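You operate a simulated robot arm through the tools that you are given. There is no shell and no other tool.

Carry out the task below with a simulated robot arm. There is one attempt and no reset: what you move stays moved.

## Task
Set the pusher's stroke by the green-edged card and push the panel out.
Fine: lid shut before the switch goes on; switch off at the end.

It is judged by the outcome, as a careful person would: the job done as asked, and still so three seconds after it is handed in. It fails if anything else is knocked over, pushed out of place, dropped, spilled or broken. A push-on lid holds only when it is set on centred and level and pressed home; a screw cap is set on level and turned clockwise until tight.

## Robot
A 7-joint arm with a two-finger gripper, on a carriage that runs on a rail from [1.996, -0.77] to [-0.224, 0.086] (x, y) and turns from -166 to 166 degrees about z. Base frame: it is fixed where the carriage stands at the start and does not move with it; the origin is on the floor, on the carriage's upright axis, x ahead of it, y to its left, z up; the surface under the hand at the start is at about z = 0.95. Units: m, degrees, N and s.
It reaches about 1.269 m from its shoulder. Its first joint turns from -149.0 to 149.0 degrees. Places, roughly: black pusher switch [2.5, -0.4, 1]; blue spacer block [2.5, 0, 1]; green pusher button [2.3, -0.4, 1]; green-edged card [2.75, -0.5, 1.25]; grey spacer block [2.5, 0, 1]; knob in the pusher box [2.6, -0.3, 1]; lid of the pusher box [2.5, -0.2, 1.1]; short aluminium tray [6.5, 0.75, 0.5]; zinc panel [3, 0, 1]. Payload 2.45 kg.
Tool frame: the origin (TCP) lies between the finger pads and is the grasp point; the fingertips stand 0.026 m ahead of it; z points along the fingers, y is the line along which they close. The gripper opens to 0.096 m; its body begins 0.069 m behind the TCP.
Orientation is that of the tool frame in the base frame, as [roll, pitch, yaw] about the fixed x, y, z axes, in that order (R = Rz(yaw) Ry(pitch) Rx(roll)). With the fingers straight down and closing along the base's y, the tool's x points along the base's -x, its y along +y and its z along -z.

## Interface
- The arm moves only by the tool play_rows. Its arguments are lists of equal length, an entry for each row: "turn": the turn, a rotation vector about the tool's x, y, z in units of 4 degrees (1.0 is 4 degrees), a list of three; "offset": the shift along the tool's x, y, z in units of 20 mm (1.0 is 20 mm), a list of three; "gripper": the opening, from 0 (shut) to 1 (fully open). In form: {"turn": [[rx, ry, rz], ...], "offset": [[dx, dy, dz], ...], "gripper": [gripper, ...]}. A call has 1 to 20 rows; each row shifts and turns the commanded pose from where the row before left it, along the tool's axes as they then stand. A call with a number of a shift or a turn outside -1 to 1 is refused whole. Rows are played at 5 a second. More than 0.05 m and 8.6 degrees between two rows, or a gripper value outside its range, and nothing of the call is played. Where a pose cannot be reached the arm comes as near as it can. A force on the tool above 90 N (or 10 N above the force at the start of the call, whichever is more), or a blocked arm, ends the call early, and 0.2 s more pass. Each finger travels about 0.0799 m/s and halts on what it meets, pressing with about 42 N; the grip force reading is that of the motor and also rises with nothing between the fingers. The clock runs only during rows and for 0.2 s after the last one: add rows that do not move to give the fingers time. It gives the time, the measured TCP pose, the force on the tool (base axes), the opening and the grip force at its end, in the units of the frame above (readings bear some noise), with the torque about the TCP (base axes, N m) and any sound that the robot's microphone picked up.
- Cameras (640 x 400 px; columns grow to the right, rows downward): "scene" is now at [0.0456, 0.1634, 1.6702]; the picture's right is [-0.07, -1.00, 0.00], its down [-0.50, 0.04, -0.86] and it looks along [0.86, -0.06, -0.50] (base axes); focal length 284 px, centre (320, 200). "wrist" rides on the gripper at [0.082, 0.003, -0.098] in the tool frame; the picture's right is [-0.04, 1.00, 0.00], its down [-0.73, -0.03, -0.68] and it looks along [-0.68, -0.03, 0.73] (tool axes); focal length 256 px, centre (320, 200).
- grab_frame(camera): a new picture of that camera. No time passes.
- raise_lower(by): slides the trunk up (or, below 0, down) by that many m; the arm and the scene camera ride with it, the base frame stays. It gives what a move gives, with no picture.
- base_move(legs): drives the robot by 1 to 6 legs, each [ahead, left, turn to the left] in m, m and degrees, along the robot's own axes; the way and the turn of a leg run together, so that a leg with both is an arc; at most 1.5 m and 180 degrees a leg. The arm and the cameras ride along, it lands a little off, and it stops where it bumps. It keeps to its track: a leg is cut to what the track allows. It gives what a move gives.
- aim_head(pan, tilt): turns the head with the scene camera to pan (to the left, within 155 degrees either way) and tilt (down, from -29 to 69), counted from straight ahead of the robot. It gives what a move gives.
- probe_pixels(camera, pixels): there is no depth. For up to 12 entries [column, row, z] of the newest picture of that camera ("zoom" is the newest enlarged one), the place [x, y] in the base frame at which the ray of that pixel passes the height z, good to about 0.002 m. No time passes.
- enlarge(camera, box): a new picture of the part [left, top, right, bottom] of that camera's present view, enlarged. No time passes.
- job_done(): hands the job in; it is judged then, once.

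Open the gripper and draw the arm clear of the work before you hand the job in, unless the task says otherwise.

The tools are called after "Request:" as a command line: name --argument value ..., lists and objects as JSON in quotes. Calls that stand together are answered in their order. play_rows: Moves the arm, as the interface text tells. Its arguments: {"type":"object","properties":{"turn":{"type":"array","items":{"type":"array","items":{"type":"number"}}},"offset":{"type":"array","items":{"type":"array","items":{"type":"number"}}},"gripper":{"type":"array","items":{"type":"number"}}},"required":["turn","offset","gripper"]} The other tools are called the same way: raise_lower (by) moves the trunk up or down; base_move (legs) drives the base; aim_head (pan, tilt) turns the head that bears the scene camera; grab_frame (camera) takes a picture; probe_pixels (camera, pixels) gives the place at which the rays of pixels pass given heights; enlarge (camera, box) takes an enlarged picture of a part of a camera's view; job_done () hands the job in.

At the start:

```text
clock: 0.0
position: [0.8574, 0.3177, 1.1948]
tcp_rot: [-179.9, 0.0, 180.0]
force: [0.1, -0.5, 0.3]
wrist_torque: [0.01, 0.02, -0.05]
gripper_width: 0.0961
grasp_force: 0.1
trunk travel left (down, up): [-0.65, 0.06]
robot x, y, heading: [0.003, -0.0033, -0.1]
head pan, tilt (commanded): [-4.3, 30.1]
```

scene: 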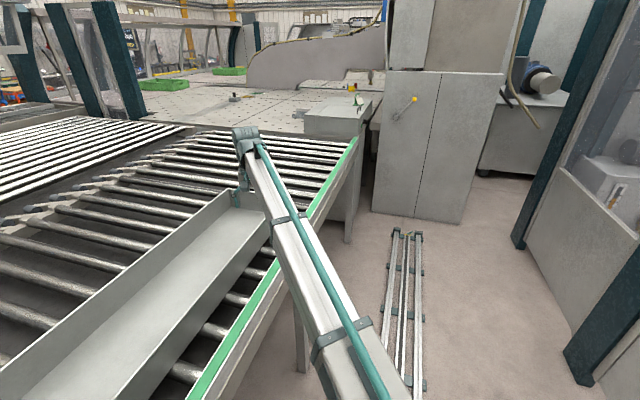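
wrist: 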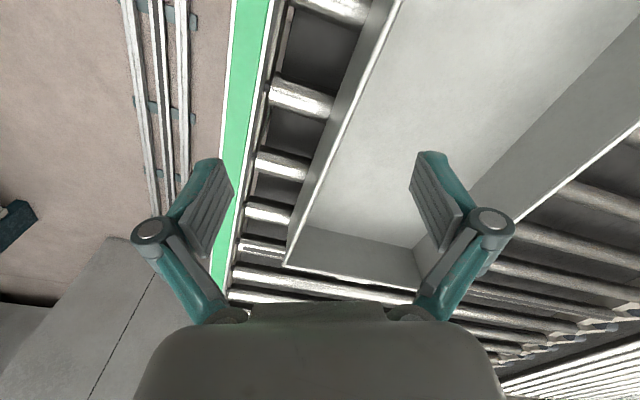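

The scene view shows the roller tables, a metal bench with small parts at about (350, 100) and a cabinet at about (440, 150). I'll enlarge the area around the work before moving.

Request:
enlarge --camera "scene" --box '[220, 60, 440, 200]'

Request:
enlarge --camera "scene" --box '[300, 0, 560, 160]'

```text
2.86 times, centred on (330, 130) of scene
```

zoom: 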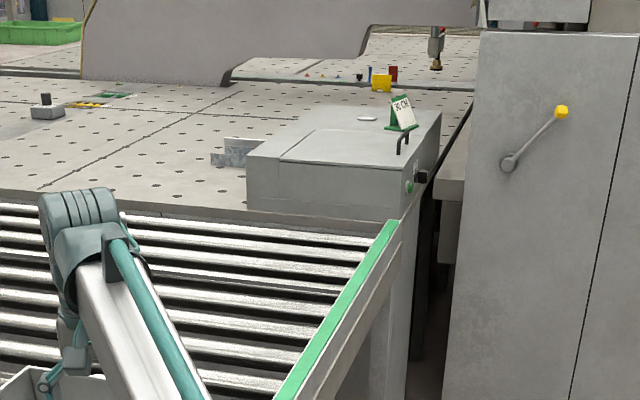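

```text
2.46 times, centred on (430, 80) of scene
```

zoom: 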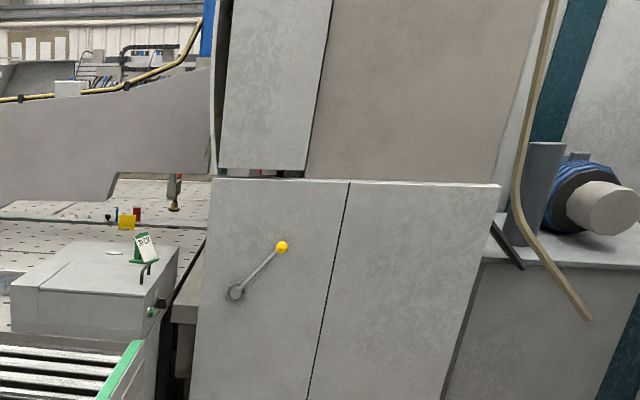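

The pusher box sits on the near corner of the air table with the card standing on it (zoom (402, 110)) and button and switch on its right/front side. I'll drive about 0.9 m along the rail; the hand stays over the rollers, short of the box.

Request:
base_move --legs '[[0.84, -0.324, 0]]'

Request:
grab_frame --camera "scene"

Request:
grab_frame --camera "wrist"

```text
clock: 4.8
position: [1.6969, -0.0018, 1.1947]
tcp_rot: [179.9, 0.0, -179.5]
force: [0.7, 0.3, -0.4]
wrist_torque: [0.02, 0.01, 0.03]
gripper_width: 0.0961
grasp_force: 0.0
trunk travel left (down, up): [-0.65, 0.06]
robot x, y, heading: [0.8399, -0.3247, 0.8]
head pan, tilt (commanded): [-4.3, 30.1]
```

```text
taken
```

scene: 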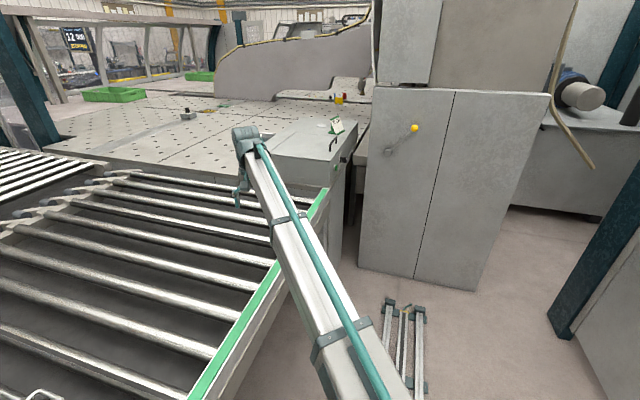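

```text
taken
```

wrist: 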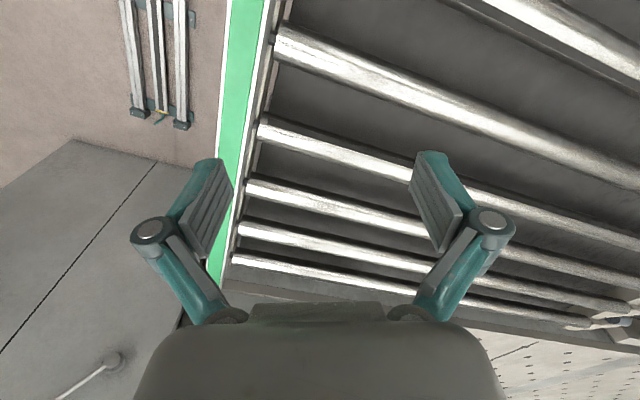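

Now closer: box at about (320, 140), card at (336, 126), a small block at (188, 113), and another at (222, 107). I'll zoom on the box, the blocks and the table.

Request:
enlarge --camera "scene" --box '[250, 85, 378, 205]'

Request:
enlarge --camera "scene" --box '[90, 60, 290, 185]'

Request:
enlarge --camera "scene" --box '[300, 80, 380, 140]'

```text
3.33 times, centred on (314, 145) of scene
```

zoom: 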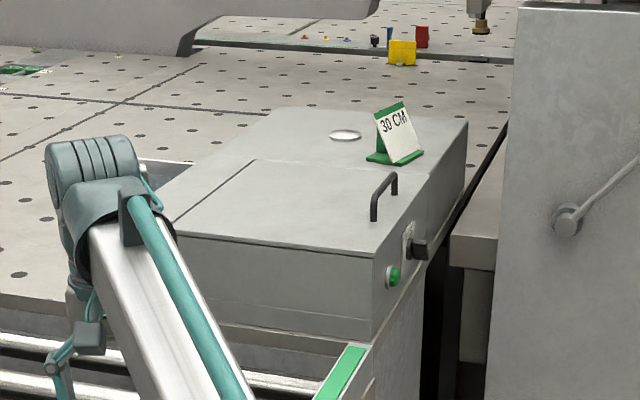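

```text
3.20 times, centred on (190, 122) of scene
```

zoom: 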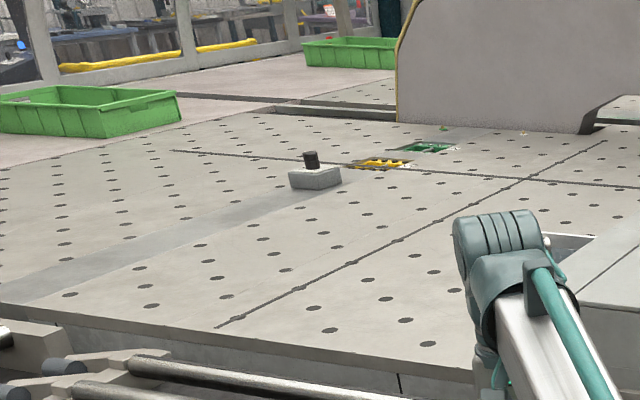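

```text
6.67 times, centred on (340, 110) of scene
```

zoom: 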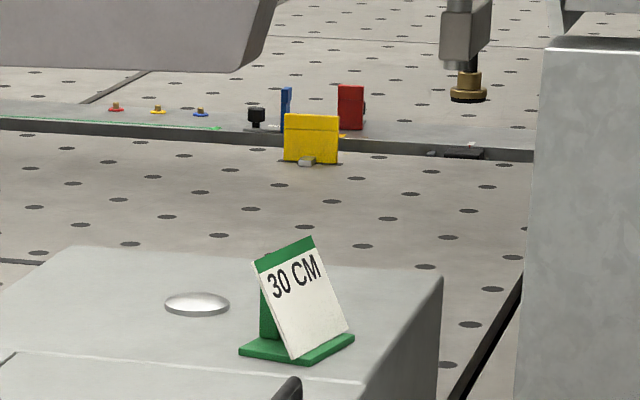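

The card clearly reads "30 CM". I'll probe the box corners, handle, button, switch and table corners to locate them (first zoom pixels converted to scene pixels).

Request:
probe_pixels --camera "scene" --pixels '[[329.6, 160, 1.1], [354, 121, 1.1], [294, 117.5, 1.1], [270, 154, 1.1], [342, 136, 1.1], [332, 168, 1.05], [188, 118, 0.97], [222, 110, 0.95], [340, 105, 0.95], [327, 190, 0.95], [90, 155, 0.95], [332, 158, 1.1]]'

```text
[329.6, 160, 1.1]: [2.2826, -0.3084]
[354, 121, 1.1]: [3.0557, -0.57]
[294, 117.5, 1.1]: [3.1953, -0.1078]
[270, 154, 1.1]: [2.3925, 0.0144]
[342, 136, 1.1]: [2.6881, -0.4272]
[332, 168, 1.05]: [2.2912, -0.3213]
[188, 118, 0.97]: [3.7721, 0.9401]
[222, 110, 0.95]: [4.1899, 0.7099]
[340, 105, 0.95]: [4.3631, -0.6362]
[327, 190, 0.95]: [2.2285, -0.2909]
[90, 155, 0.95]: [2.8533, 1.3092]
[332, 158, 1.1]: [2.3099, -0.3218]
```

The box occupies roughly x 2.28–3.1, y −0.57–0.0, rotated about −20°. I'll retract the hand and shift it left so that the arm clears the view before driving closer.

Request:
play_rows --turn '[[0, 0, 0], [0, 0, 0], [0, 0, 0], [0, 0, 0], [0, 0, 0], [0, 0, 0], [0, 0, 0], [0, 0, 0], [0, 0, 0], [0, 0, 0], [0, 0, 0], [0, 0, 0], [0, 0, 0], [0, 0, 0], [0, 0, 0], [0, 0, 0]]' --offset '[[1, 0.7, -0.5], [1, 0.7, -0.5], [1, 0.7, -0.5], [1, 0.7, -0.5], [1, 0.7, -0.5], [1, 0.7, -0.5], [1, 0.7, -0.5], [1, 0.7, -0.5], [1, 0.7, -0.5], [1, 0.7, -0.5], [1, 0.7, -0.5], [1, 0.7, -0.5], [1, 0.7, -0.5], [1, 0.7, -0.5], [1, 0.7, -0.5], [1, 0.7, -0.5]]' --gripper '[0.5, 0.2, 0, 0, 0, 0, 0, 0, 0, 0, 0, 0, 0, 0, 0, 0]'

Request:
grab_frame --camera "scene"

```text
clock: 8.2
position: [1.3969, 0.2411, 1.2932]
tcp_rot: [179.6, 0.5, -179.5]
force: [1.3, -0.6, -0.5]
wrist_torque: [0.03, -0.01, -0.02]
gripper_width: 0.0
grasp_force: 28.8
out of reach, approached as far as the arm can: row 11, 12, 13, 14, 15, 16
trunk travel left (down, up): [-0.65, 0.06]
robot x, y, heading: [0.8421, -0.3256, 0.5]
head pan, tilt (commanded): [-4.3, 30.1]
```

```text
taken
```

scene: 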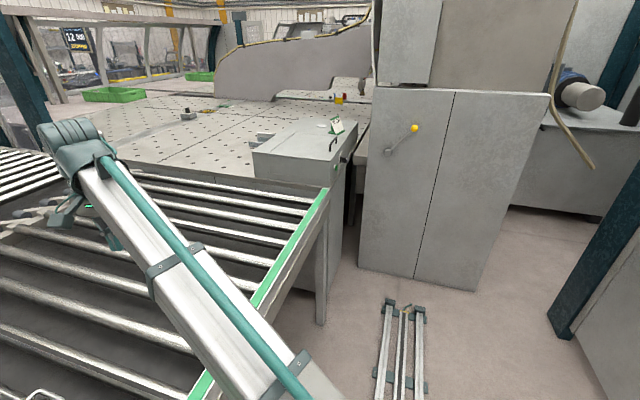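

View of the box is now clear. Drive another 0.65 m along the rail; the hand (z 1.29) stays in front of and above the box.

Request:
base_move --legs '[[0.6, -0.235, 0]]'

Request:
aim_head --pan 5 --tilt 32

Request:
grab_frame --camera "scene"

```text
clock: 11.7
position: [1.9923, 0.0111, 1.295]
tcp_rot: [179.5, 0.5, -179.3]
force: [1.3, 0.6, 0.4]
wrist_torque: [0.0, -0.03, 0.06]
gripper_width: 0.0
grasp_force: 28.7
trunk travel left (down, up): [-0.65, 0.06]
robot x, y, heading: [1.4426, -0.5582, 0.7]
head pan, tilt (commanded): [-4.3, 30.1]
```

```text
clock: 12.4
position: [1.9927, 0.0127, 1.2937]
tcp_rot: [179.5, 0.4, -179.3]
force: [-0.8, -0.7, 0.6]
wrist_torque: [-0.04, 0.0, 0.01]
gripper_width: 0.0
grasp_force: 28.4
trunk travel left (down, up): [-0.65, 0.06]
robot x, y, heading: [1.442, -0.5549, 0.8]
head pan, tilt (commanded): [5.0, 32.0]
```

```text
taken
```

scene: 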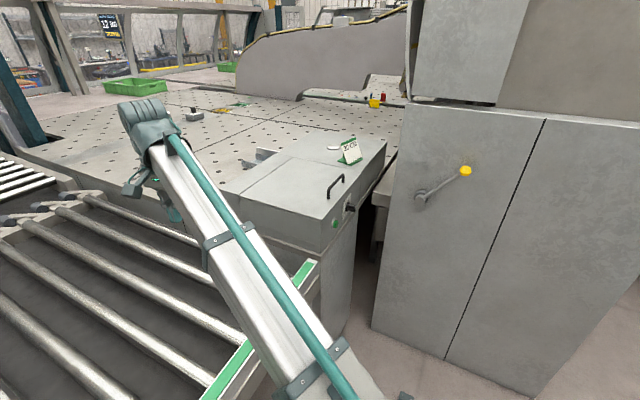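

Request:
enlarge --camera "scene" --box '[230, 120, 410, 250]'

Request:
enlarge --camera "scene" --box '[220, 80, 320, 200]'

Request:
enlarge --camera "scene" --box '[320, 185, 370, 235]'

```text
3.08 times, centred on (320, 185) of scene
```

zoom: 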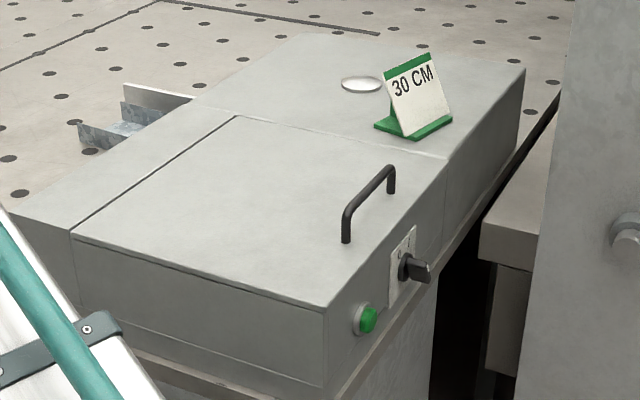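

```text
3.33 times, centred on (270, 140) of scene
```

zoom: 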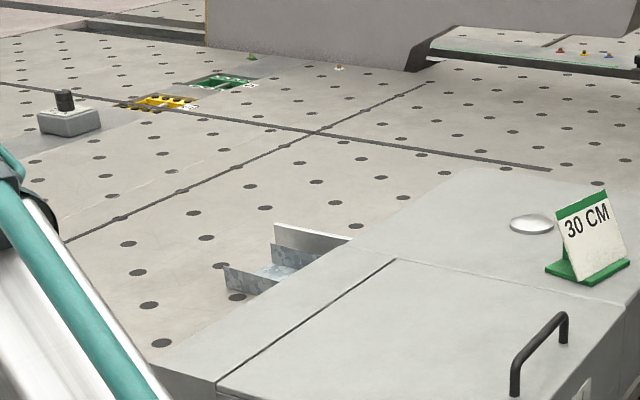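

```text
8.00 times, centred on (345, 210) of scene
```

zoom: 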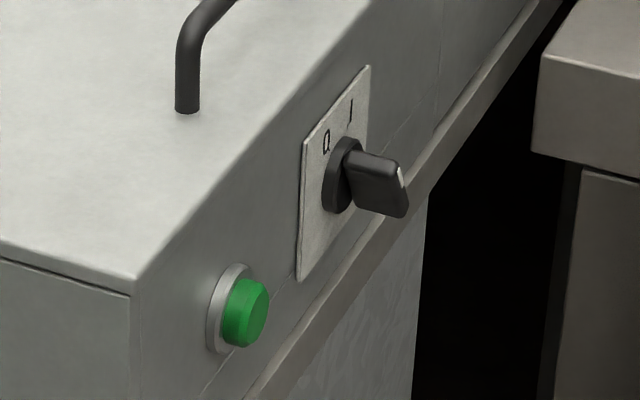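

The zoom shows the lid with a black bar handle, green button at scene ≈(339, 223), rotary switch at ≈(349, 208) with O/I marks, and the zinc channel-like panel next to the box's left side. I'll probe the lid corner at several heights to triangulate the lid height against the earlier view.

Request:
probe_pixels --camera "scene" --pixels '[[320.6, 221.4, 1.05], [320.6, 221.4, 1.1], [320.6, 221.4, 1.15], [239.4, 195.6, 1.1], [292.4, 157.6, 1.1], [360.4, 171.3, 1.1], [332.5, 198, 1.1], [347, 182, 1.1], [357, 168, 1.1], [386, 142, 1.1], [340, 222, 1.05], [320.6, 221.4, 1.2]]'

```text
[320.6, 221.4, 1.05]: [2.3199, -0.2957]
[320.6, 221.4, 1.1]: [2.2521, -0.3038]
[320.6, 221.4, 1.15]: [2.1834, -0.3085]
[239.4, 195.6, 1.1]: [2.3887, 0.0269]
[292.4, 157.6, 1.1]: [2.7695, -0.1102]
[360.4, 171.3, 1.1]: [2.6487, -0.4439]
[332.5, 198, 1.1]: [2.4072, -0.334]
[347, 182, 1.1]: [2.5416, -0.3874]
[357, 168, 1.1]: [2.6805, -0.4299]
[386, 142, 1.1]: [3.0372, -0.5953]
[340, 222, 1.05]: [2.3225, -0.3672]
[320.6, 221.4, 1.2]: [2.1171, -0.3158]
```

The lid top triangulates to roughly z ≈ 1.12. I'll drive about 0.35 m further (hand at z 1.29 ends above the lid with clearance) and look down from closer.

Request:
base_move --legs '[[0.33, -0.13, 0]]'

Request:
aim_head --pan 0 --tilt 38

Request:
grab_frame --camera "scene"

Request:
grab_frame --camera "wrist"

```text
clock: 14.7
position: [2.3234, -0.1149, 1.2941]
tcp_rot: [179.4, 0.6, -179.3]
force: [1.8, 0.4, 0.6]
wrist_torque: [-0.01, 0.05, -0.01]
gripper_width: 0.0002
grasp_force: 28.5
trunk travel left (down, up): [-0.65, 0.06]
robot x, y, heading: [1.7724, -0.6835, 0.9]
head pan, tilt (commanded): [5.0, 32.0]
```

```text
clock: 15.4
position: [2.3228, -0.1141, 1.2959]
tcp_rot: [179.5, 0.6, -179.3]
force: [-0.6, 0.3, -0.3]
wrist_torque: [-0.01, -0.02, -0.05]
gripper_width: 0.0
grasp_force: 28.6
trunk travel left (down, up): [-0.65, 0.06]
robot x, y, heading: [1.7726, -0.684, 0.5]
head pan, tilt (commanded): [0.0, 38.0]
```

```text
taken
```

scene: 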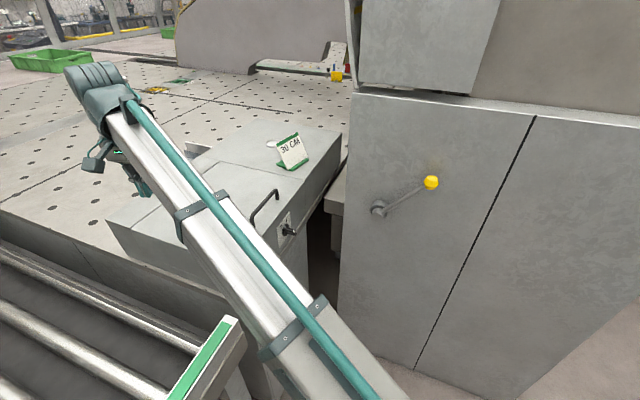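

```text
taken
```

wrist: 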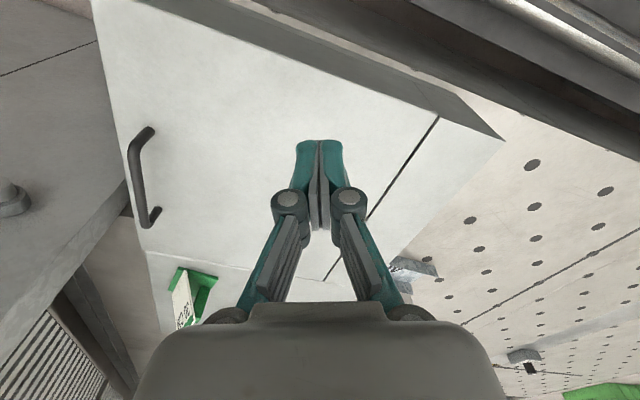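

The wrist view shows the lid from above with handle at left (145–155, 130–220), and lid seam from (437,115) to (325,280). I'll probe points at two heights to fix the box geometry.

Request:
probe_pixels --camera "wrist" --pixels '[[437, 115, 1.1], [437, 115, 1.14], [325, 280, 1.12], [146, 252, 1.12], [93, 5, 1.12], [155, 222, 1.1], [155, 222, 1.14], [140, 140, 1.14], [503, 138, 1.12], [8, 190, 1.1], [124, 185, 0.95], [420, 265, 0.97]]'

Request:
probe_pixels --camera "scene" --pixels '[[253, 224, 1.12], [277, 191, 1.16], [289, 230, 1.05], [340, 130, 1.12], [292, 170, 1.12], [337, 305, 0.0], [351, 92, 1.4], [232, 320, 0.95], [345, 180, 0.95]]'

Request:
enlarge --camera "wrist" --box '[60, 0, 300, 330]'

Request:
enlarge --camera "scene" --box '[230, 120, 360, 260]'

```text
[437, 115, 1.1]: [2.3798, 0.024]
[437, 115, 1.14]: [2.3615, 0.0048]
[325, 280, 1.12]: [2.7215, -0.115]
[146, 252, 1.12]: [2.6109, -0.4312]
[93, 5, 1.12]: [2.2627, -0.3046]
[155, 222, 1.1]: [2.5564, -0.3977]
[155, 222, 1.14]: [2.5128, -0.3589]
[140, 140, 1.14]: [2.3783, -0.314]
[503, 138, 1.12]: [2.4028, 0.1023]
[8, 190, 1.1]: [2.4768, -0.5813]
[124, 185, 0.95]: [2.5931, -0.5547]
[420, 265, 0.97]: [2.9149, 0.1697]
```

```text
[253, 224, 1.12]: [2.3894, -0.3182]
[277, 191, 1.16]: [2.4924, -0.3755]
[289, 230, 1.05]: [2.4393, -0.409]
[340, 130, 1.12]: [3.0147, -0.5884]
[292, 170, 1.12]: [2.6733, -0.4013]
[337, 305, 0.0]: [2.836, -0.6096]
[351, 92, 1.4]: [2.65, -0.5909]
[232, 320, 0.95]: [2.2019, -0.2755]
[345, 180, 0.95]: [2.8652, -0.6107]
```

```text
1.21 times, centred on (180, 165) of wrist
```

zoom: 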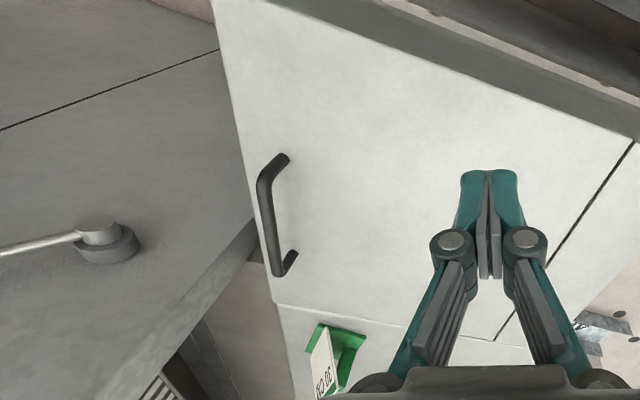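

```text
2.86 times, centred on (295, 190) of scene
```

zoom: 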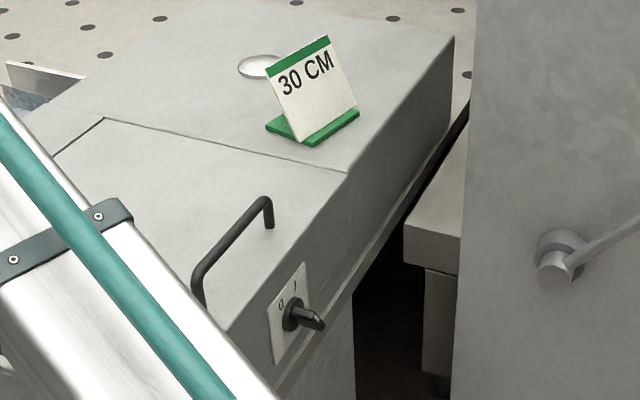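

I'll refine the handle: feet at wrist (153,128) and (159,210), bar corners at (135,149) and (143,224).

Request:
probe_pixels --camera "wrist" --pixels '[[152.7, 127.8, 1.1], [159.3, 210.5, 1.1], [134.5, 148.5, 1.15], [142.8, 224.5, 1.15], [134.5, 148.5, 1.13], [142.8, 224.5, 1.13]]'

Request:
probe_pixels --camera "scene" --pixels '[[253, 224, 1.1], [277.7, 200, 1.1], [252, 216, 1.15], [276, 190, 1.15], [252, 216, 1.13], [276, 190, 1.13], [289, 231, 1.03], [297, 233, 1.03]]'

```text
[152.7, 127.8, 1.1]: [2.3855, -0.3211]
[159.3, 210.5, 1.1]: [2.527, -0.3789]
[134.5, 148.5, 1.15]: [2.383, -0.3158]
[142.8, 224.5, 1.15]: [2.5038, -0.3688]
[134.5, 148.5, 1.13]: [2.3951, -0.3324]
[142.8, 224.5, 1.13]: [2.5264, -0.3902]
```

```text
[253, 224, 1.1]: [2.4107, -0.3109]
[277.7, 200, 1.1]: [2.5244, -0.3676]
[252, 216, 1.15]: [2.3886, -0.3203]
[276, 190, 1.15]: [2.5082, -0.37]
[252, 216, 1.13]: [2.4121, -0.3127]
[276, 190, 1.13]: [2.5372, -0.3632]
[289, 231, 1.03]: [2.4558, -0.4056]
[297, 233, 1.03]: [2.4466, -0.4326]
```

Both cameras agree: handle bar at z≈1.15 from (2.385, −0.317) to (2.507, −0.37), lid at z≈1.10. I'll yaw the gripper about 21° and move it over the bar's middle, opening half-way, staying at z≈1.29.

Request:
play_rows --turn '[[0, 0, 0.9], [0, 0, 0.9], [0, 0, 0.9], [0, 0, 0.9], [0, 0, 0.9], [0, 0, 0.9], [0, 0, 0], [0, 0, 0], [0, 0, 0], [0, 0, 0], [0, 0, 0], [0, 0, 0], [0, 0, 0], [0, 0, 0], [0, 0, 0], [0, 0, 0], [0, 0, 0]]' --offset '[[0, 0, 0], [0, 0, 0], [0, 0, 0], [0, 0, 0], [0, 0, 0], [0, 0, 0], [-0.985, -0.85, 0], [-0.985, -0.85, 0], [-0.985, -0.85, 0], [-0.985, -0.85, 0], [-0.985, -0.85, 0], [-0.985, -0.85, 0], [-0.985, -0.85, 0], [-0.985, -0.85, 0], [-0.985, -0.85, 0], [-0.985, -0.85, 0], [0, 0, 0]]' --gripper '[0.1, 0.2, 0.3, 0.4, 0.5, 0.6, 0.6, 0.6, 0.6, 0.6, 0.6, 0.6, 0.6, 0.6, 0.6, 0.6, 0.6]'

Request:
grab_frame --camera "scene"

Request:
grab_frame --camera "wrist"

```text
clock: 19.0
position: [2.4503, -0.341, 1.2814]
tcp_rot: [179.0, 0.6, 159.1]
force: [0.2, 0.1, 0.2]
wrist_torque: [-0.04, 0.01, -0.01]
gripper_width: 0.0576
grasp_force: 0.1
out of reach, approached as far as the arm can: row 10, 12, 15
trunk travel left (down, up): [-0.65, 0.06]
robot x, y, heading: [1.7719, -0.6827, 1.0]
head pan, tilt (commanded): [0.0, 38.0]
```

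```text
taken
```

scene: 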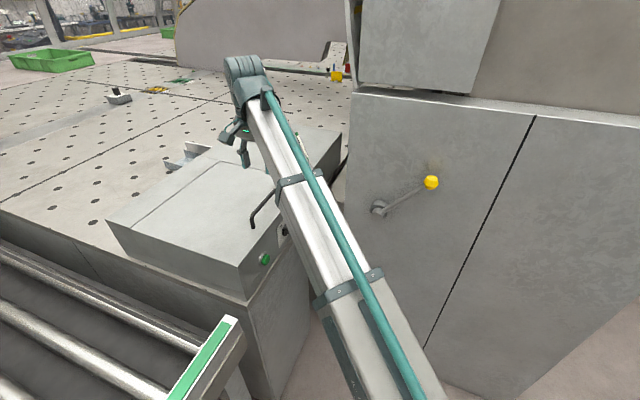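

```text
taken
```

wrist: 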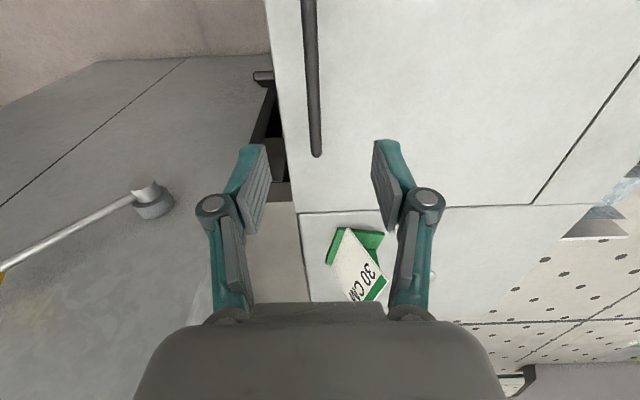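

The bar shows in the wrist view from (309,5) to (316,152), almost on the grip's centre line. I'll probe its line to align before descending.

Request:
probe_pixels --camera "wrist" --pixels '[[316, 150, 1.15], [309, 10, 1.15], [312, 80, 1.15], [297, 210, 1.1], [534, 203, 1.1], [268, 10, 1.1], [640, 60, 1.1], [357, 235, 1.1], [262, 78, 1.03]]'

```text
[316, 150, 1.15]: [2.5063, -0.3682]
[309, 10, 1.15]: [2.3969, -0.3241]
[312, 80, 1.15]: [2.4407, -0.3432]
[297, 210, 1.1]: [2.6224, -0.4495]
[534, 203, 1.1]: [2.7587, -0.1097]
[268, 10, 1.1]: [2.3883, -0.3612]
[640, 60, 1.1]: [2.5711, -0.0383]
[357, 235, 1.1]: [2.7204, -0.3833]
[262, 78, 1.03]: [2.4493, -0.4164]
```

Bar line passes ~5 mm right of the TCP. I'll shift slightly and descend so that the TCP is at the bar height (z≈1.15), still open.

Request:
play_rows --turn '[[0, 0, 0], [0, 0, 0], [0, 0, 0], [0, 0, 0], [0, 0, 0], [0, 0, 0], [0, 0, 0]]' --offset '[[0, -0.23, 0.9], [0, 0, 0.9], [0, 0, 0.9], [0, 0, 0.9], [0, 0, 0.9], [0, 0, 0.9], [0, 0, 0.9]]' --gripper '[0.6, 0.6, 0.6, 0.6, 0.6, 0.6, 0.6]'

Request:
grab_frame --camera "wrist"

```text
clock: 20.6
position: [2.4498, -0.3435, 1.1578]
tcp_rot: [179.3, 0.3, 159.1]
force: [-0.1, 0.2, 0.0]
wrist_torque: [0.02, -0.01, 0.01]
gripper_width: 0.0576
grasp_force: 0.0
trunk travel left (down, up): [-0.65, 0.06]
robot x, y, heading: [1.7739, -0.6812, 0.8]
head pan, tilt (commanded): [0.0, 38.0]
```

```text
taken
```

wrist: 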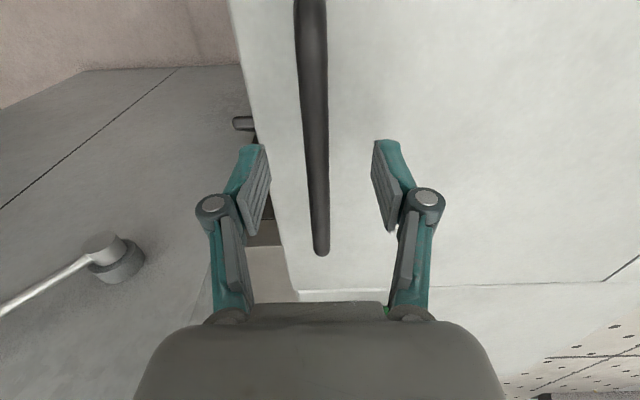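

The bar is between the fingers (at (318,200)). I'll lower ~7 mm more and close on it.

Request:
play_rows --turn '[[0, 0, 0], [0, 0, 0], [0, 0, 0], [0, 0, 0], [0, 0, 0]]' --offset '[[0, 0, 0.35], [0, 0, 0], [0, 0, 0], [0, 0, 0], [0, 0, 0]]' --gripper '[0.6, 0.4, 0.1, 0, 0]'

Request:
grab_frame --camera "wrist"

```text
clock: 21.8
position: [2.4493, -0.3433, 1.1497]
tcp_rot: [179.3, 0.2, 159.1]
force: [-2.0, -5.2, -2.3]
wrist_torque: [-0.07, 0.01, -0.17]
gripper_width: 0.0105
grasp_force: 37.9
trunk travel left (down, up): [-0.65, 0.06]
robot x, y, heading: [1.7698, -0.6813, 0.7]
head pan, tilt (commanded): [0.0, 38.0]
```

```text
taken
```

wrist: 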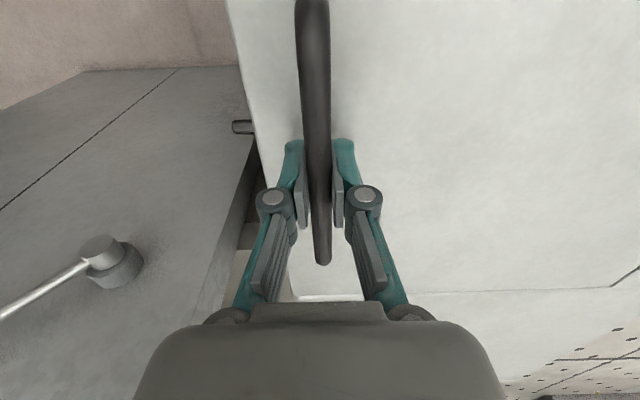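

The bar is gripped (0.0105 m). I'll try a gentle arc lift of about 12° about the presumed hinge on the lid's left edge, and check the forces and picture.

Request:
play_rows --turn '[[0, 0, 0], [0, 0, 0], [0, 0, 0], [0, 0, 0]]' --offset '[[0, 0.16, -0.8], [0, 0.21, -0.795], [0, 0.25, -0.78], [0, 0.29, -0.77]]' --gripper '[0, 0, 0, 0]'

Request:
grab_frame --camera "wrist"

Request:
grab_frame --camera "scene"

```text
clock: 22.8
position: [2.4559, -0.3297, 1.2147]
tcp_rot: [179.3, 0.3, 159.1]
force: [-3.7, -9.1, 0.1]
wrist_torque: [0.08, 0.21, -0.02]
gripper_width: 0.0108
grasp_force: 38.3
trunk travel left (down, up): [-0.65, 0.06]
robot x, y, heading: [1.7717, -0.6816, 0.9]
head pan, tilt (commanded): [0.0, 38.0]
```

```text
taken
```

wrist: 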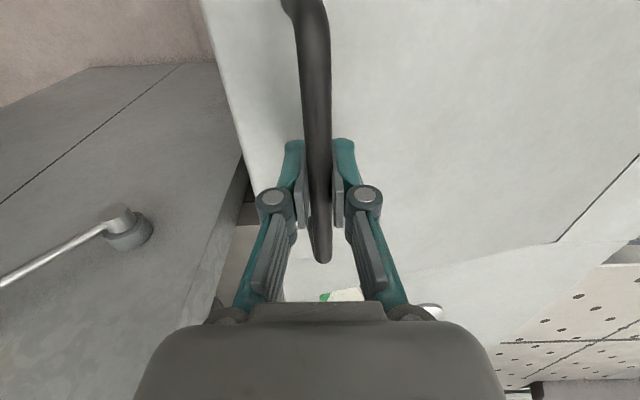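

```text
taken
```

scene: 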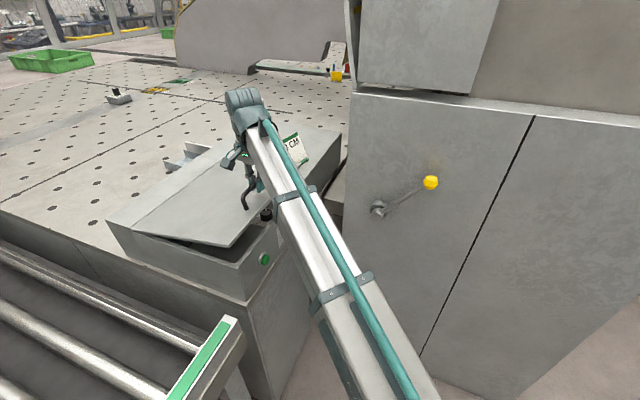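

The lid lifts on a hinge at its left side, as presumed. I'll continue the arc to about 36°, tilting the hand at half the lid's rate.

Request:
play_rows --turn '[[0.5, 0, 0], [0.5, 0, 0], [0.5, 0, 0], [0.5, 0, 0], [0.5, 0, 0], [0.5, 0, 0]]' --offset '[[0, 0.275, -0.975], [0, 0.435, -0.995], [0, 0.47, -0.975], [0, 0.51, -0.96], [0, 0.54, -0.945], [0, 0.57, -0.925]]' --gripper '[0, 0, 0, 0, 0, 0]'

Request:
grab_frame --camera "scene"

Request:
grab_frame --camera "wrist"

```text
clock: 23.8
position: [2.4687, -0.3148, 1.2496]
tcp_rot: [-173.1, 0.8, 158.2]
force: [-27.2, -36.7, 19.9]
wrist_torque: [-0.08, -0.5, 0.92]
gripper_width: 0.0106
grasp_force: 37.3
out of reach, approached as far as the arm can: row 3, 4
trunk travel left (down, up): [-0.65, 0.06]
robot x, y, heading: [1.7695, -0.6809, 0.6]
head pan, tilt (commanded): [0.0, 38.0]
stopped in row 4: the force on the tool passed its limit at 97 N (the readings are from after the stop); the commanded pose is now the measured one
```

```text
taken
```

scene: 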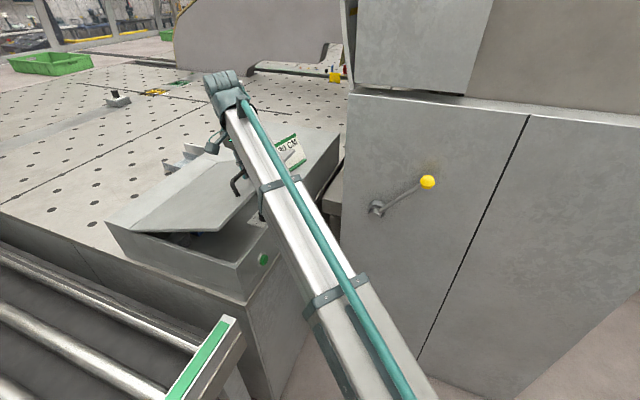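

```text
taken
```

wrist: 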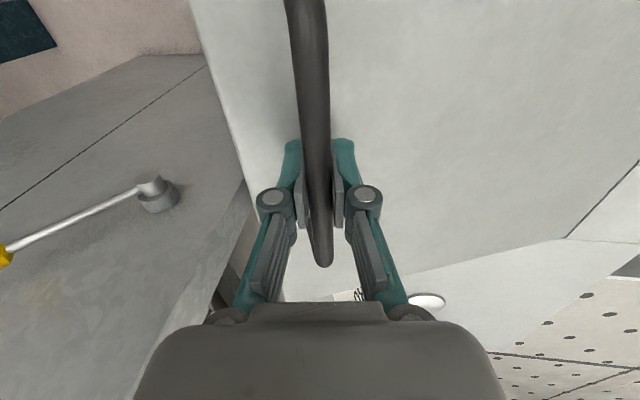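

At ~20° the arm ran into its own reach limit (hand-down posture too close to the base), and pulled up with 97 N. I'll lower the lid back along the arc, then reposition the base further back for a better posture.

Request:
play_rows --turn '[[-0.7, 0, 0], [-0.6, 0, 0], [-0.6, 0, 0], [0, 0, 0], [0, 0, 0], [0, 0, 0], [0, 0, 0]]' --offset '[[0, -0.325, 0.95], [0, -0.37, 0.975], [0, -0.24, 0.79], [0, -0.195, 0.78], [0, -0.17, 0.795], [0, -0.135, 0.8], [0, 0, 0]]' --gripper '[0, 0, 0, 0, 0, 0, 0]'

Request:
grab_frame --camera "scene"

```text
clock: 25.4
position: [2.4573, -0.3454, 1.1487]
tcp_rot: [179.9, 0.5, 158.3]
force: [-48.0, -66.0, 8.3]
wrist_torque: [0.26, -0.43, 0.24]
gripper_width: 0.0124
grasp_force: 39.2
trunk travel left (down, up): [-0.65, 0.06]
robot x, y, heading: [1.7725, -0.68, 0.4]
head pan, tilt (commanded): [0.0, 38.0]
```

```text
taken
```

scene: 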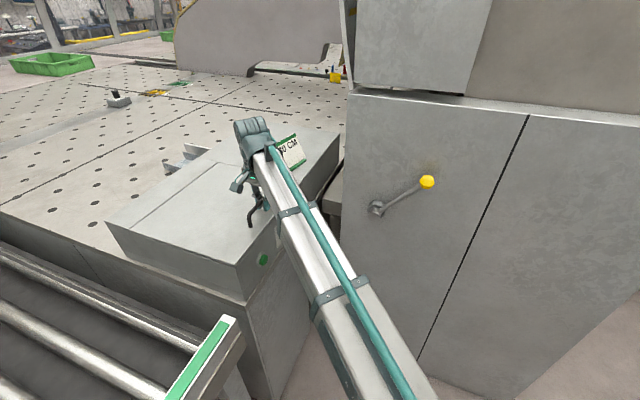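

The lid is back down, but there is ~80 N lateral load at the grip. I'll ease the command a few mm to the right (−tool y) and see the force drop before opening.

Request:
play_rows --turn '[[0, 0, 0], [0, 0, 0]]' --offset '[[0, -0.25, 0], [0, 0, 0]]' --gripper '[0, 0]'

```text
clock: 26.0
position: [2.4569, -0.3455, 1.1484]
tcp_rot: [179.7, 0.4, 158.6]
force: [-41.2, -52.7, 7.1]
wrist_torque: [0.33, -0.19, 0.27]
gripper_width: 0.0104
grasp_force: 37.5
trunk travel left (down, up): [-0.65, 0.06]
robot x, y, heading: [1.7701, -0.6829, 0.6]
head pan, tilt (commanded): [0.0, 38.0]
```

That dropped the load by ~15 N per 5 mm; I'll ease the remaining amount and then check.

Request:
play_rows --turn '[[0, 0, 0], [0, 0, 0], [0, 0, 0]]' --offset '[[0.15, -0.45, 0], [0.15, -0.45, 0], [0, 0, 0]]' --gripper '[0, 0, 0]'

```text
clock: 26.8
position: [2.4568, -0.3478, 1.1427]
tcp_rot: [178.6, 0.9, 158.8]
force: [14.4, 10.6, 5.6]
wrist_torque: [0.34, 1.11, 0.15]
gripper_width: 0.0102
grasp_force: 37.5
trunk travel left (down, up): [-0.65, 0.06]
robot x, y, heading: [1.7714, -0.6841, 0.7]
head pan, tilt (commanded): [0.0, 38.0]
```

Load is now small. Open the fingers and rise clear of the handle.

Request:
play_rows --turn '[[0, 0, 0], [0, 0, 0], [0, 0, 0], [0, 0, 0], [0, 0, 0], [0, 0, 0], [0, 0, 0], [0, 0, 0], [0, 0, 0]]' --offset '[[0, 0, 0], [0, 0, 0], [0, 0, 0], [0, 0, -0.9], [0, 0, -0.9], [0, 0, -0.9], [0, 0, -0.9], [0, 0, -0.9], [0, 0, -0.9]]' --gripper '[0.2, 0.4, 0.6, 0.6, 0.6, 0.6, 0.6, 0.6, 0.6]'

Request:
grab_frame --camera "wrist"

```text
clock: 28.8
position: [2.4509, -0.353, 1.2499]
tcp_rot: [179.0, 0.8, 158.6]
force: [0.0, -0.5, 0.3]
wrist_torque: [0.03, -0.02, -0.01]
gripper_width: 0.0576
grasp_force: 0.0
trunk travel left (down, up): [-0.65, 0.06]
robot x, y, heading: [1.7716, -0.6856, 0.5]
head pan, tilt (commanded): [0.0, 38.0]
```

```text
taken
```

wrist: 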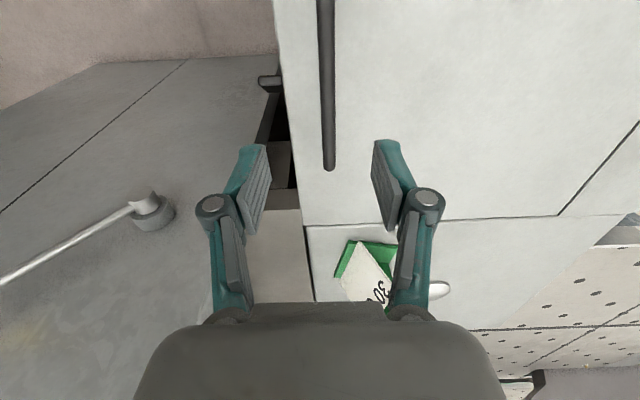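

Lid is shut and the handle is free. I'll raise the trunk fully and look down at the arm's posture to understand the reach limit.

Request:
raise_lower --by 0.06

Request:
aim_head --pan 0 --tilt 69

Request:
grab_frame --camera "scene"

```text
clock: 29.8
position: [2.4507, -0.352, 1.3099]
tcp_rot: [179.0, 0.8, 158.7]
force: [-0.2, -0.9, -0.5]
wrist_torque: [0.0, 0.01, 0.01]
gripper_width: 0.0573
grasp_force: 0.1
trunk travel left (down, up): [-0.71, 0.0]
robot x, y, heading: [1.7698, -0.6839, 0.6]
head pan, tilt (commanded): [0.0, 38.0]
```

```text
clock: 30.7
position: [2.4499, -0.3528, 1.3094]
tcp_rot: [179.0, 0.8, 158.6]
force: [0.1, 0.1, -0.6]
wrist_torque: [-0.01, -0.02, 0.0]
gripper_width: 0.0572
grasp_force: 0.1
trunk travel left (down, up): [-0.71, 0.0]
robot x, y, heading: [1.7709, -0.6767, 0.5]
head pan, tilt (commanded): [0.0, 68.8]
```

```text
taken
```

scene: 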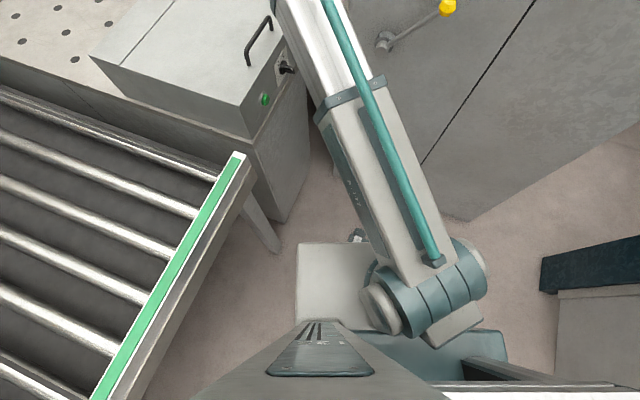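

The elbow sits to the robot's right and the forearm is strongly folded. I'll back up ~0.3 m along the rail so the arm is more extended when it works at the lid.

Request:
base_move --legs '[[-0.3, 0.116, 0]]'

Request:
aim_head --pan 0 --tilt 38

Request:
grab_frame --camera "scene"

```text
clock: 32.9
position: [2.1504, -0.2396, 1.3107]
tcp_rot: [179.0, 0.9, 158.4]
force: [0.0, -0.2, 0.0]
wrist_torque: [-0.01, 0.0, 0.03]
gripper_width: 0.0574
grasp_force: 0.0
trunk travel left (down, up): [-0.71, 0.0]
robot x, y, heading: [1.4721, -0.5672, 0.2]
head pan, tilt (commanded): [0.0, 68.8]
```

```text
clock: 33.8
position: [2.1501, -0.2388, 1.3094]
tcp_rot: [179.0, 0.8, 158.4]
force: [0.3, -0.1, -0.3]
wrist_torque: [-0.02, 0.0, 0.01]
gripper_width: 0.0577
grasp_force: 0.0
trunk travel left (down, up): [-0.71, 0.0]
robot x, y, heading: [1.4687, -0.57, 0.3]
head pan, tilt (commanded): [0.0, 38.0]
```

```text
taken
```

scene: 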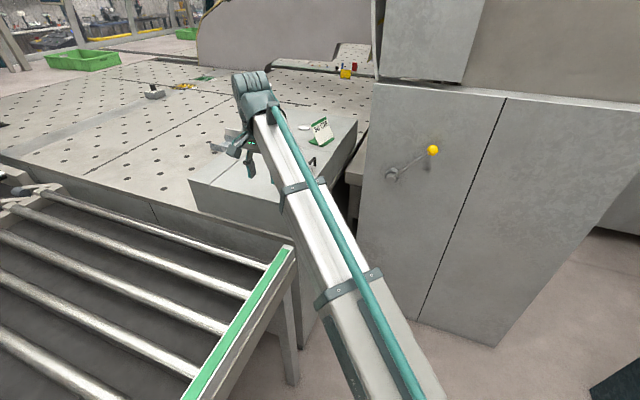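

Now extend the hand forward 0.31 m along the box axis to sit above the handle again, at z≈1.31.

Request:
play_rows --turn '[[0, 0, 0], [0, 0, 0], [0, 0, 0], [0, 0, 0], [0, 0, 0], [0, 0, 0], [0, 0, 0], [0, 0, 0], [0, 0, 0], [0, 0, 0], [0, 0, 0], [0, 0, 0], [0, 0, 0], [0, 0, 0], [0, 0, 0], [0, 0, 0], [0, 0, 0]]' --offset '[[-0.984, 0.037, 0], [-0.984, 0.037, 0], [-0.984, 0.037, 0], [-0.984, 0.037, 0], [-0.984, 0.037, 0], [-0.984, 0.037, 0], [-0.984, 0.037, 0], [-0.984, 0.037, 0], [-0.984, 0.037, 0], [-0.984, 0.037, 0], [-0.984, 0.037, 0], [-0.984, 0.037, 0], [-0.984, 0.037, 0], [-0.984, 0.037, 0], [-0.984, 0.037, 0], [-0.984, 0.037, 0], [0, 0, 0]]' --gripper '[0.6, 0.6, 0.6, 0.6, 0.6, 0.6, 0.6, 0.6, 0.6, 0.6, 0.6, 0.6, 0.6, 0.6, 0.6, 0.6, 0.6]'

Request:
grab_frame --camera "wrist"

Request:
grab_frame --camera "scene"

```text
clock: 37.4
position: [2.4471, -0.3464, 1.3137]
tcp_rot: [178.9, 0.8, 158.4]
force: [-0.1, 0.7, -0.7]
wrist_torque: [-0.02, -0.01, 0.01]
gripper_width: 0.0575
grasp_force: 0.1
trunk travel left (down, up): [-0.71, 0.0]
robot x, y, heading: [1.4693, -0.5644, 0.5]
head pan, tilt (commanded): [0.0, 38.0]
```

```text
taken
```

wrist: 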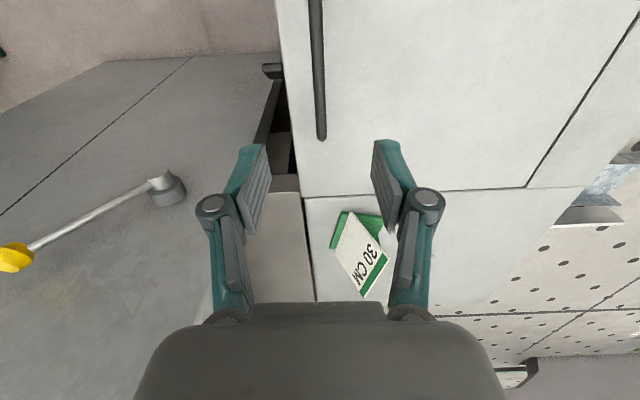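

```text
taken
```

scene: 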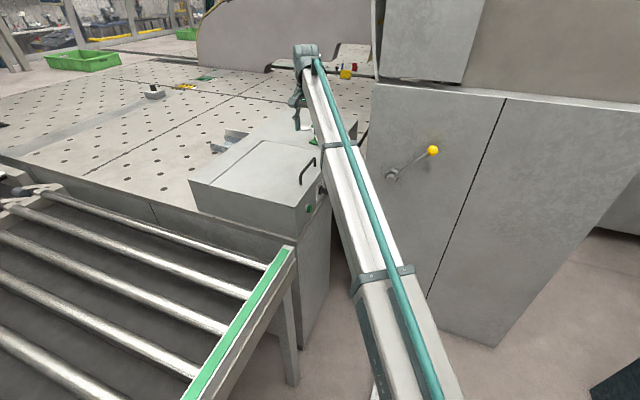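

Before grasping, I'll test in free air that the arm can reach the end of the lid's arc (≈0.3 m left, z≈1.42).

Request:
play_rows --turn '[[0, 0, 0], [0, 0, 0], [0, 0, 0], [0, 0, 0], [0, 0, 0], [0, 0, 0], [0, 0, 0], [0, 0, 0], [0, 0, 0], [0, 0, 0], [0, 0, 0], [0, 0, 0], [0, 0, 0], [0, 0, 0], [0, 0, 0], [0, 0, 0]]' --offset '[[0, 0.95, -0.35], [0, 0.95, -0.35], [0, 0.95, -0.35], [0, 0.95, -0.35], [0, 0.95, -0.35], [0, 0.95, -0.35], [0, 0.95, -0.35], [0, 0.95, -0.35], [0, 0.95, -0.35], [0, 0.95, -0.35], [0, 0.95, -0.35], [0, 0.95, -0.35], [0, 0.95, -0.35], [0, 0.95, -0.35], [0, 0.95, -0.35], [0, 0.95, -0.35]]' --gripper '[0.6, 0.6, 0.6, 0.6, 0.6, 0.6, 0.6, 0.6, 0.6, 0.6, 0.6, 0.6, 0.6, 0.6, 0.6, 0.6]'

Request:
play_rows --turn '[[1, 0, 0], [1, 0, 0], [1, 0, 0], [1, 0, 0], [1, 0, 0], [1, 0, 0], [1, 0, 0], [1, 0, 0], [1, 0, 0], [1, 0, 0]]' --offset '[[0, 0, 0], [0, 0, 0], [0, 0, 0], [0, 0, 0], [0, 0, 0], [0, 0, 0], [0, 0, 0], [0, 0, 0], [0, 0, 0], [0, 0, 0]]' --gripper '[0.6, 0.6, 0.6, 0.6, 0.6, 0.6, 0.6, 0.6, 0.6, 0.6]'

Request:
grab_frame --camera "scene"

Request:
grab_frame --camera "wrist"

```text
clock: 40.8
position: [2.4022, -0.1263, 1.3706]
tcp_rot: [178.9, 0.9, 158.3]
force: [-0.2, -0.1, 0.1]
wrist_torque: [-0.04, -0.01, 0.02]
gripper_width: 0.0577
grasp_force: 0.0
out of reach, approached as far as the arm can: row 5, 6, 7, 8, 9, 10, 11, 12, 13, 14, 15, 16
trunk travel left (down, up): [-0.71, 0.0]
robot x, y, heading: [1.4705, -0.5683, 0.5]
head pan, tilt (commanded): [0.0, 38.0]
```

```text
clock: 43.0
position: [2.4011, -0.1452, 1.2935]
tcp_rot: [-162.3, 6.1, 159.7]
force: [0.8, -0.5, -0.2]
wrist_torque: [-0.04, -0.01, 0.01]
gripper_width: 0.0575
grasp_force: 0.0
out of reach, approached as far as the arm can: row 1, 2, 3, 4, 5, 6, 7, 8, 9, 10
trunk travel left (down, up): [-0.71, 0.0]
robot x, y, heading: [1.4692, -0.5673, 0.3]
head pan, tilt (commanded): [0.0, 38.0]
```

```text
taken
```

scene: 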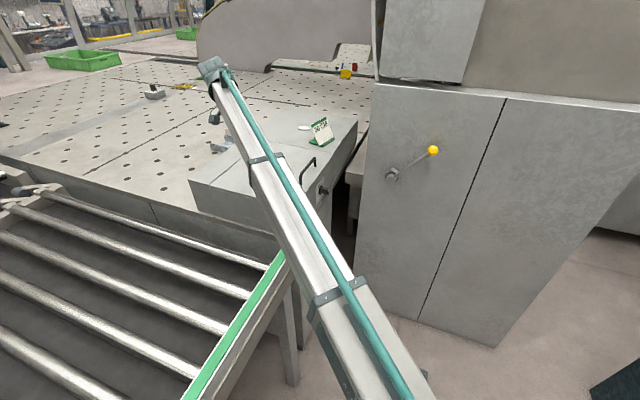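

```text
taken
```

wrist: 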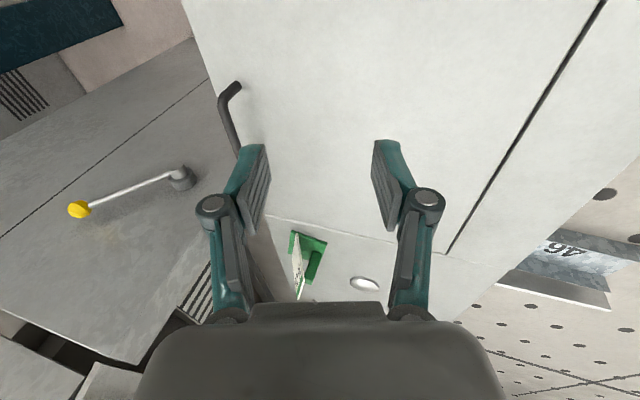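

The arm ran out of reach above z≈1.35 on this path, so I need to understand its geometry. I'll look down toward the robot's right side at the arm's root.

Request:
aim_head --pan -40 --tilt 69

Request:
grab_frame --camera "scene"

Request:
aim_head --pan -110 --tilt 66

Request:
grab_frame --camera "scene"

```text
clock: 44.1
position: [2.4006, -0.1461, 1.2934]
tcp_rot: [-162.3, 6.0, 159.7]
force: [-0.6, 0.8, 0.2]
wrist_torque: [0.01, -0.02, 0.0]
gripper_width: 0.0575
grasp_force: 0.0
trunk travel left (down, up): [-0.71, 0.0]
robot x, y, heading: [1.4742, -0.5705, 0.2]
head pan, tilt (commanded): [-40.0, 68.8]
```

```text
taken
```

scene: 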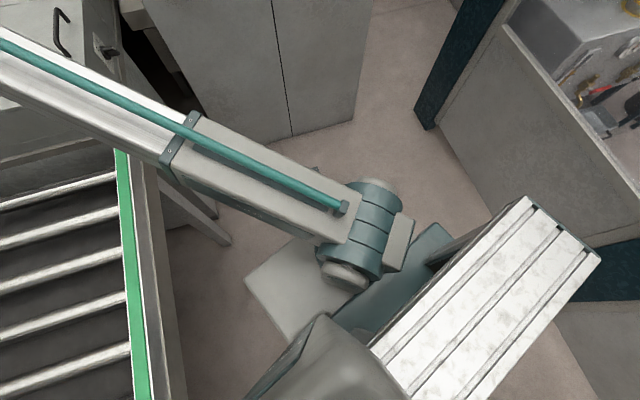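

```text
clock: 45.5
position: [2.401, -0.1457, 1.2929]
tcp_rot: [-162.2, 6.0, 159.6]
force: [-0.3, -0.1, 0.0]
wrist_torque: [-0.03, -0.01, 0.01]
gripper_width: 0.0576
grasp_force: 0.1
trunk travel left (down, up): [-0.71, 0.0]
robot x, y, heading: [1.4698, -0.5687, 0.4]
head pan, tilt (commanded): [-110.0, 66.0]
```

```text
taken
```

scene: 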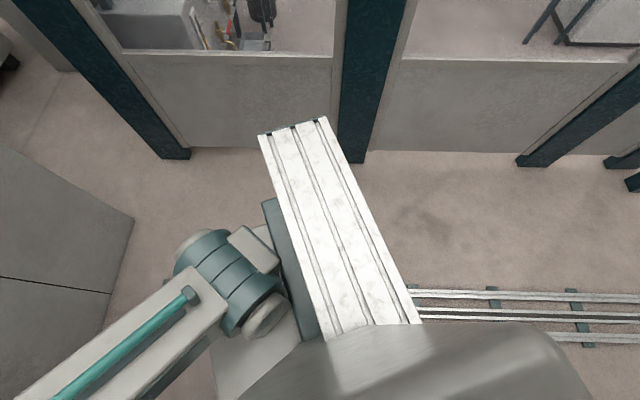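

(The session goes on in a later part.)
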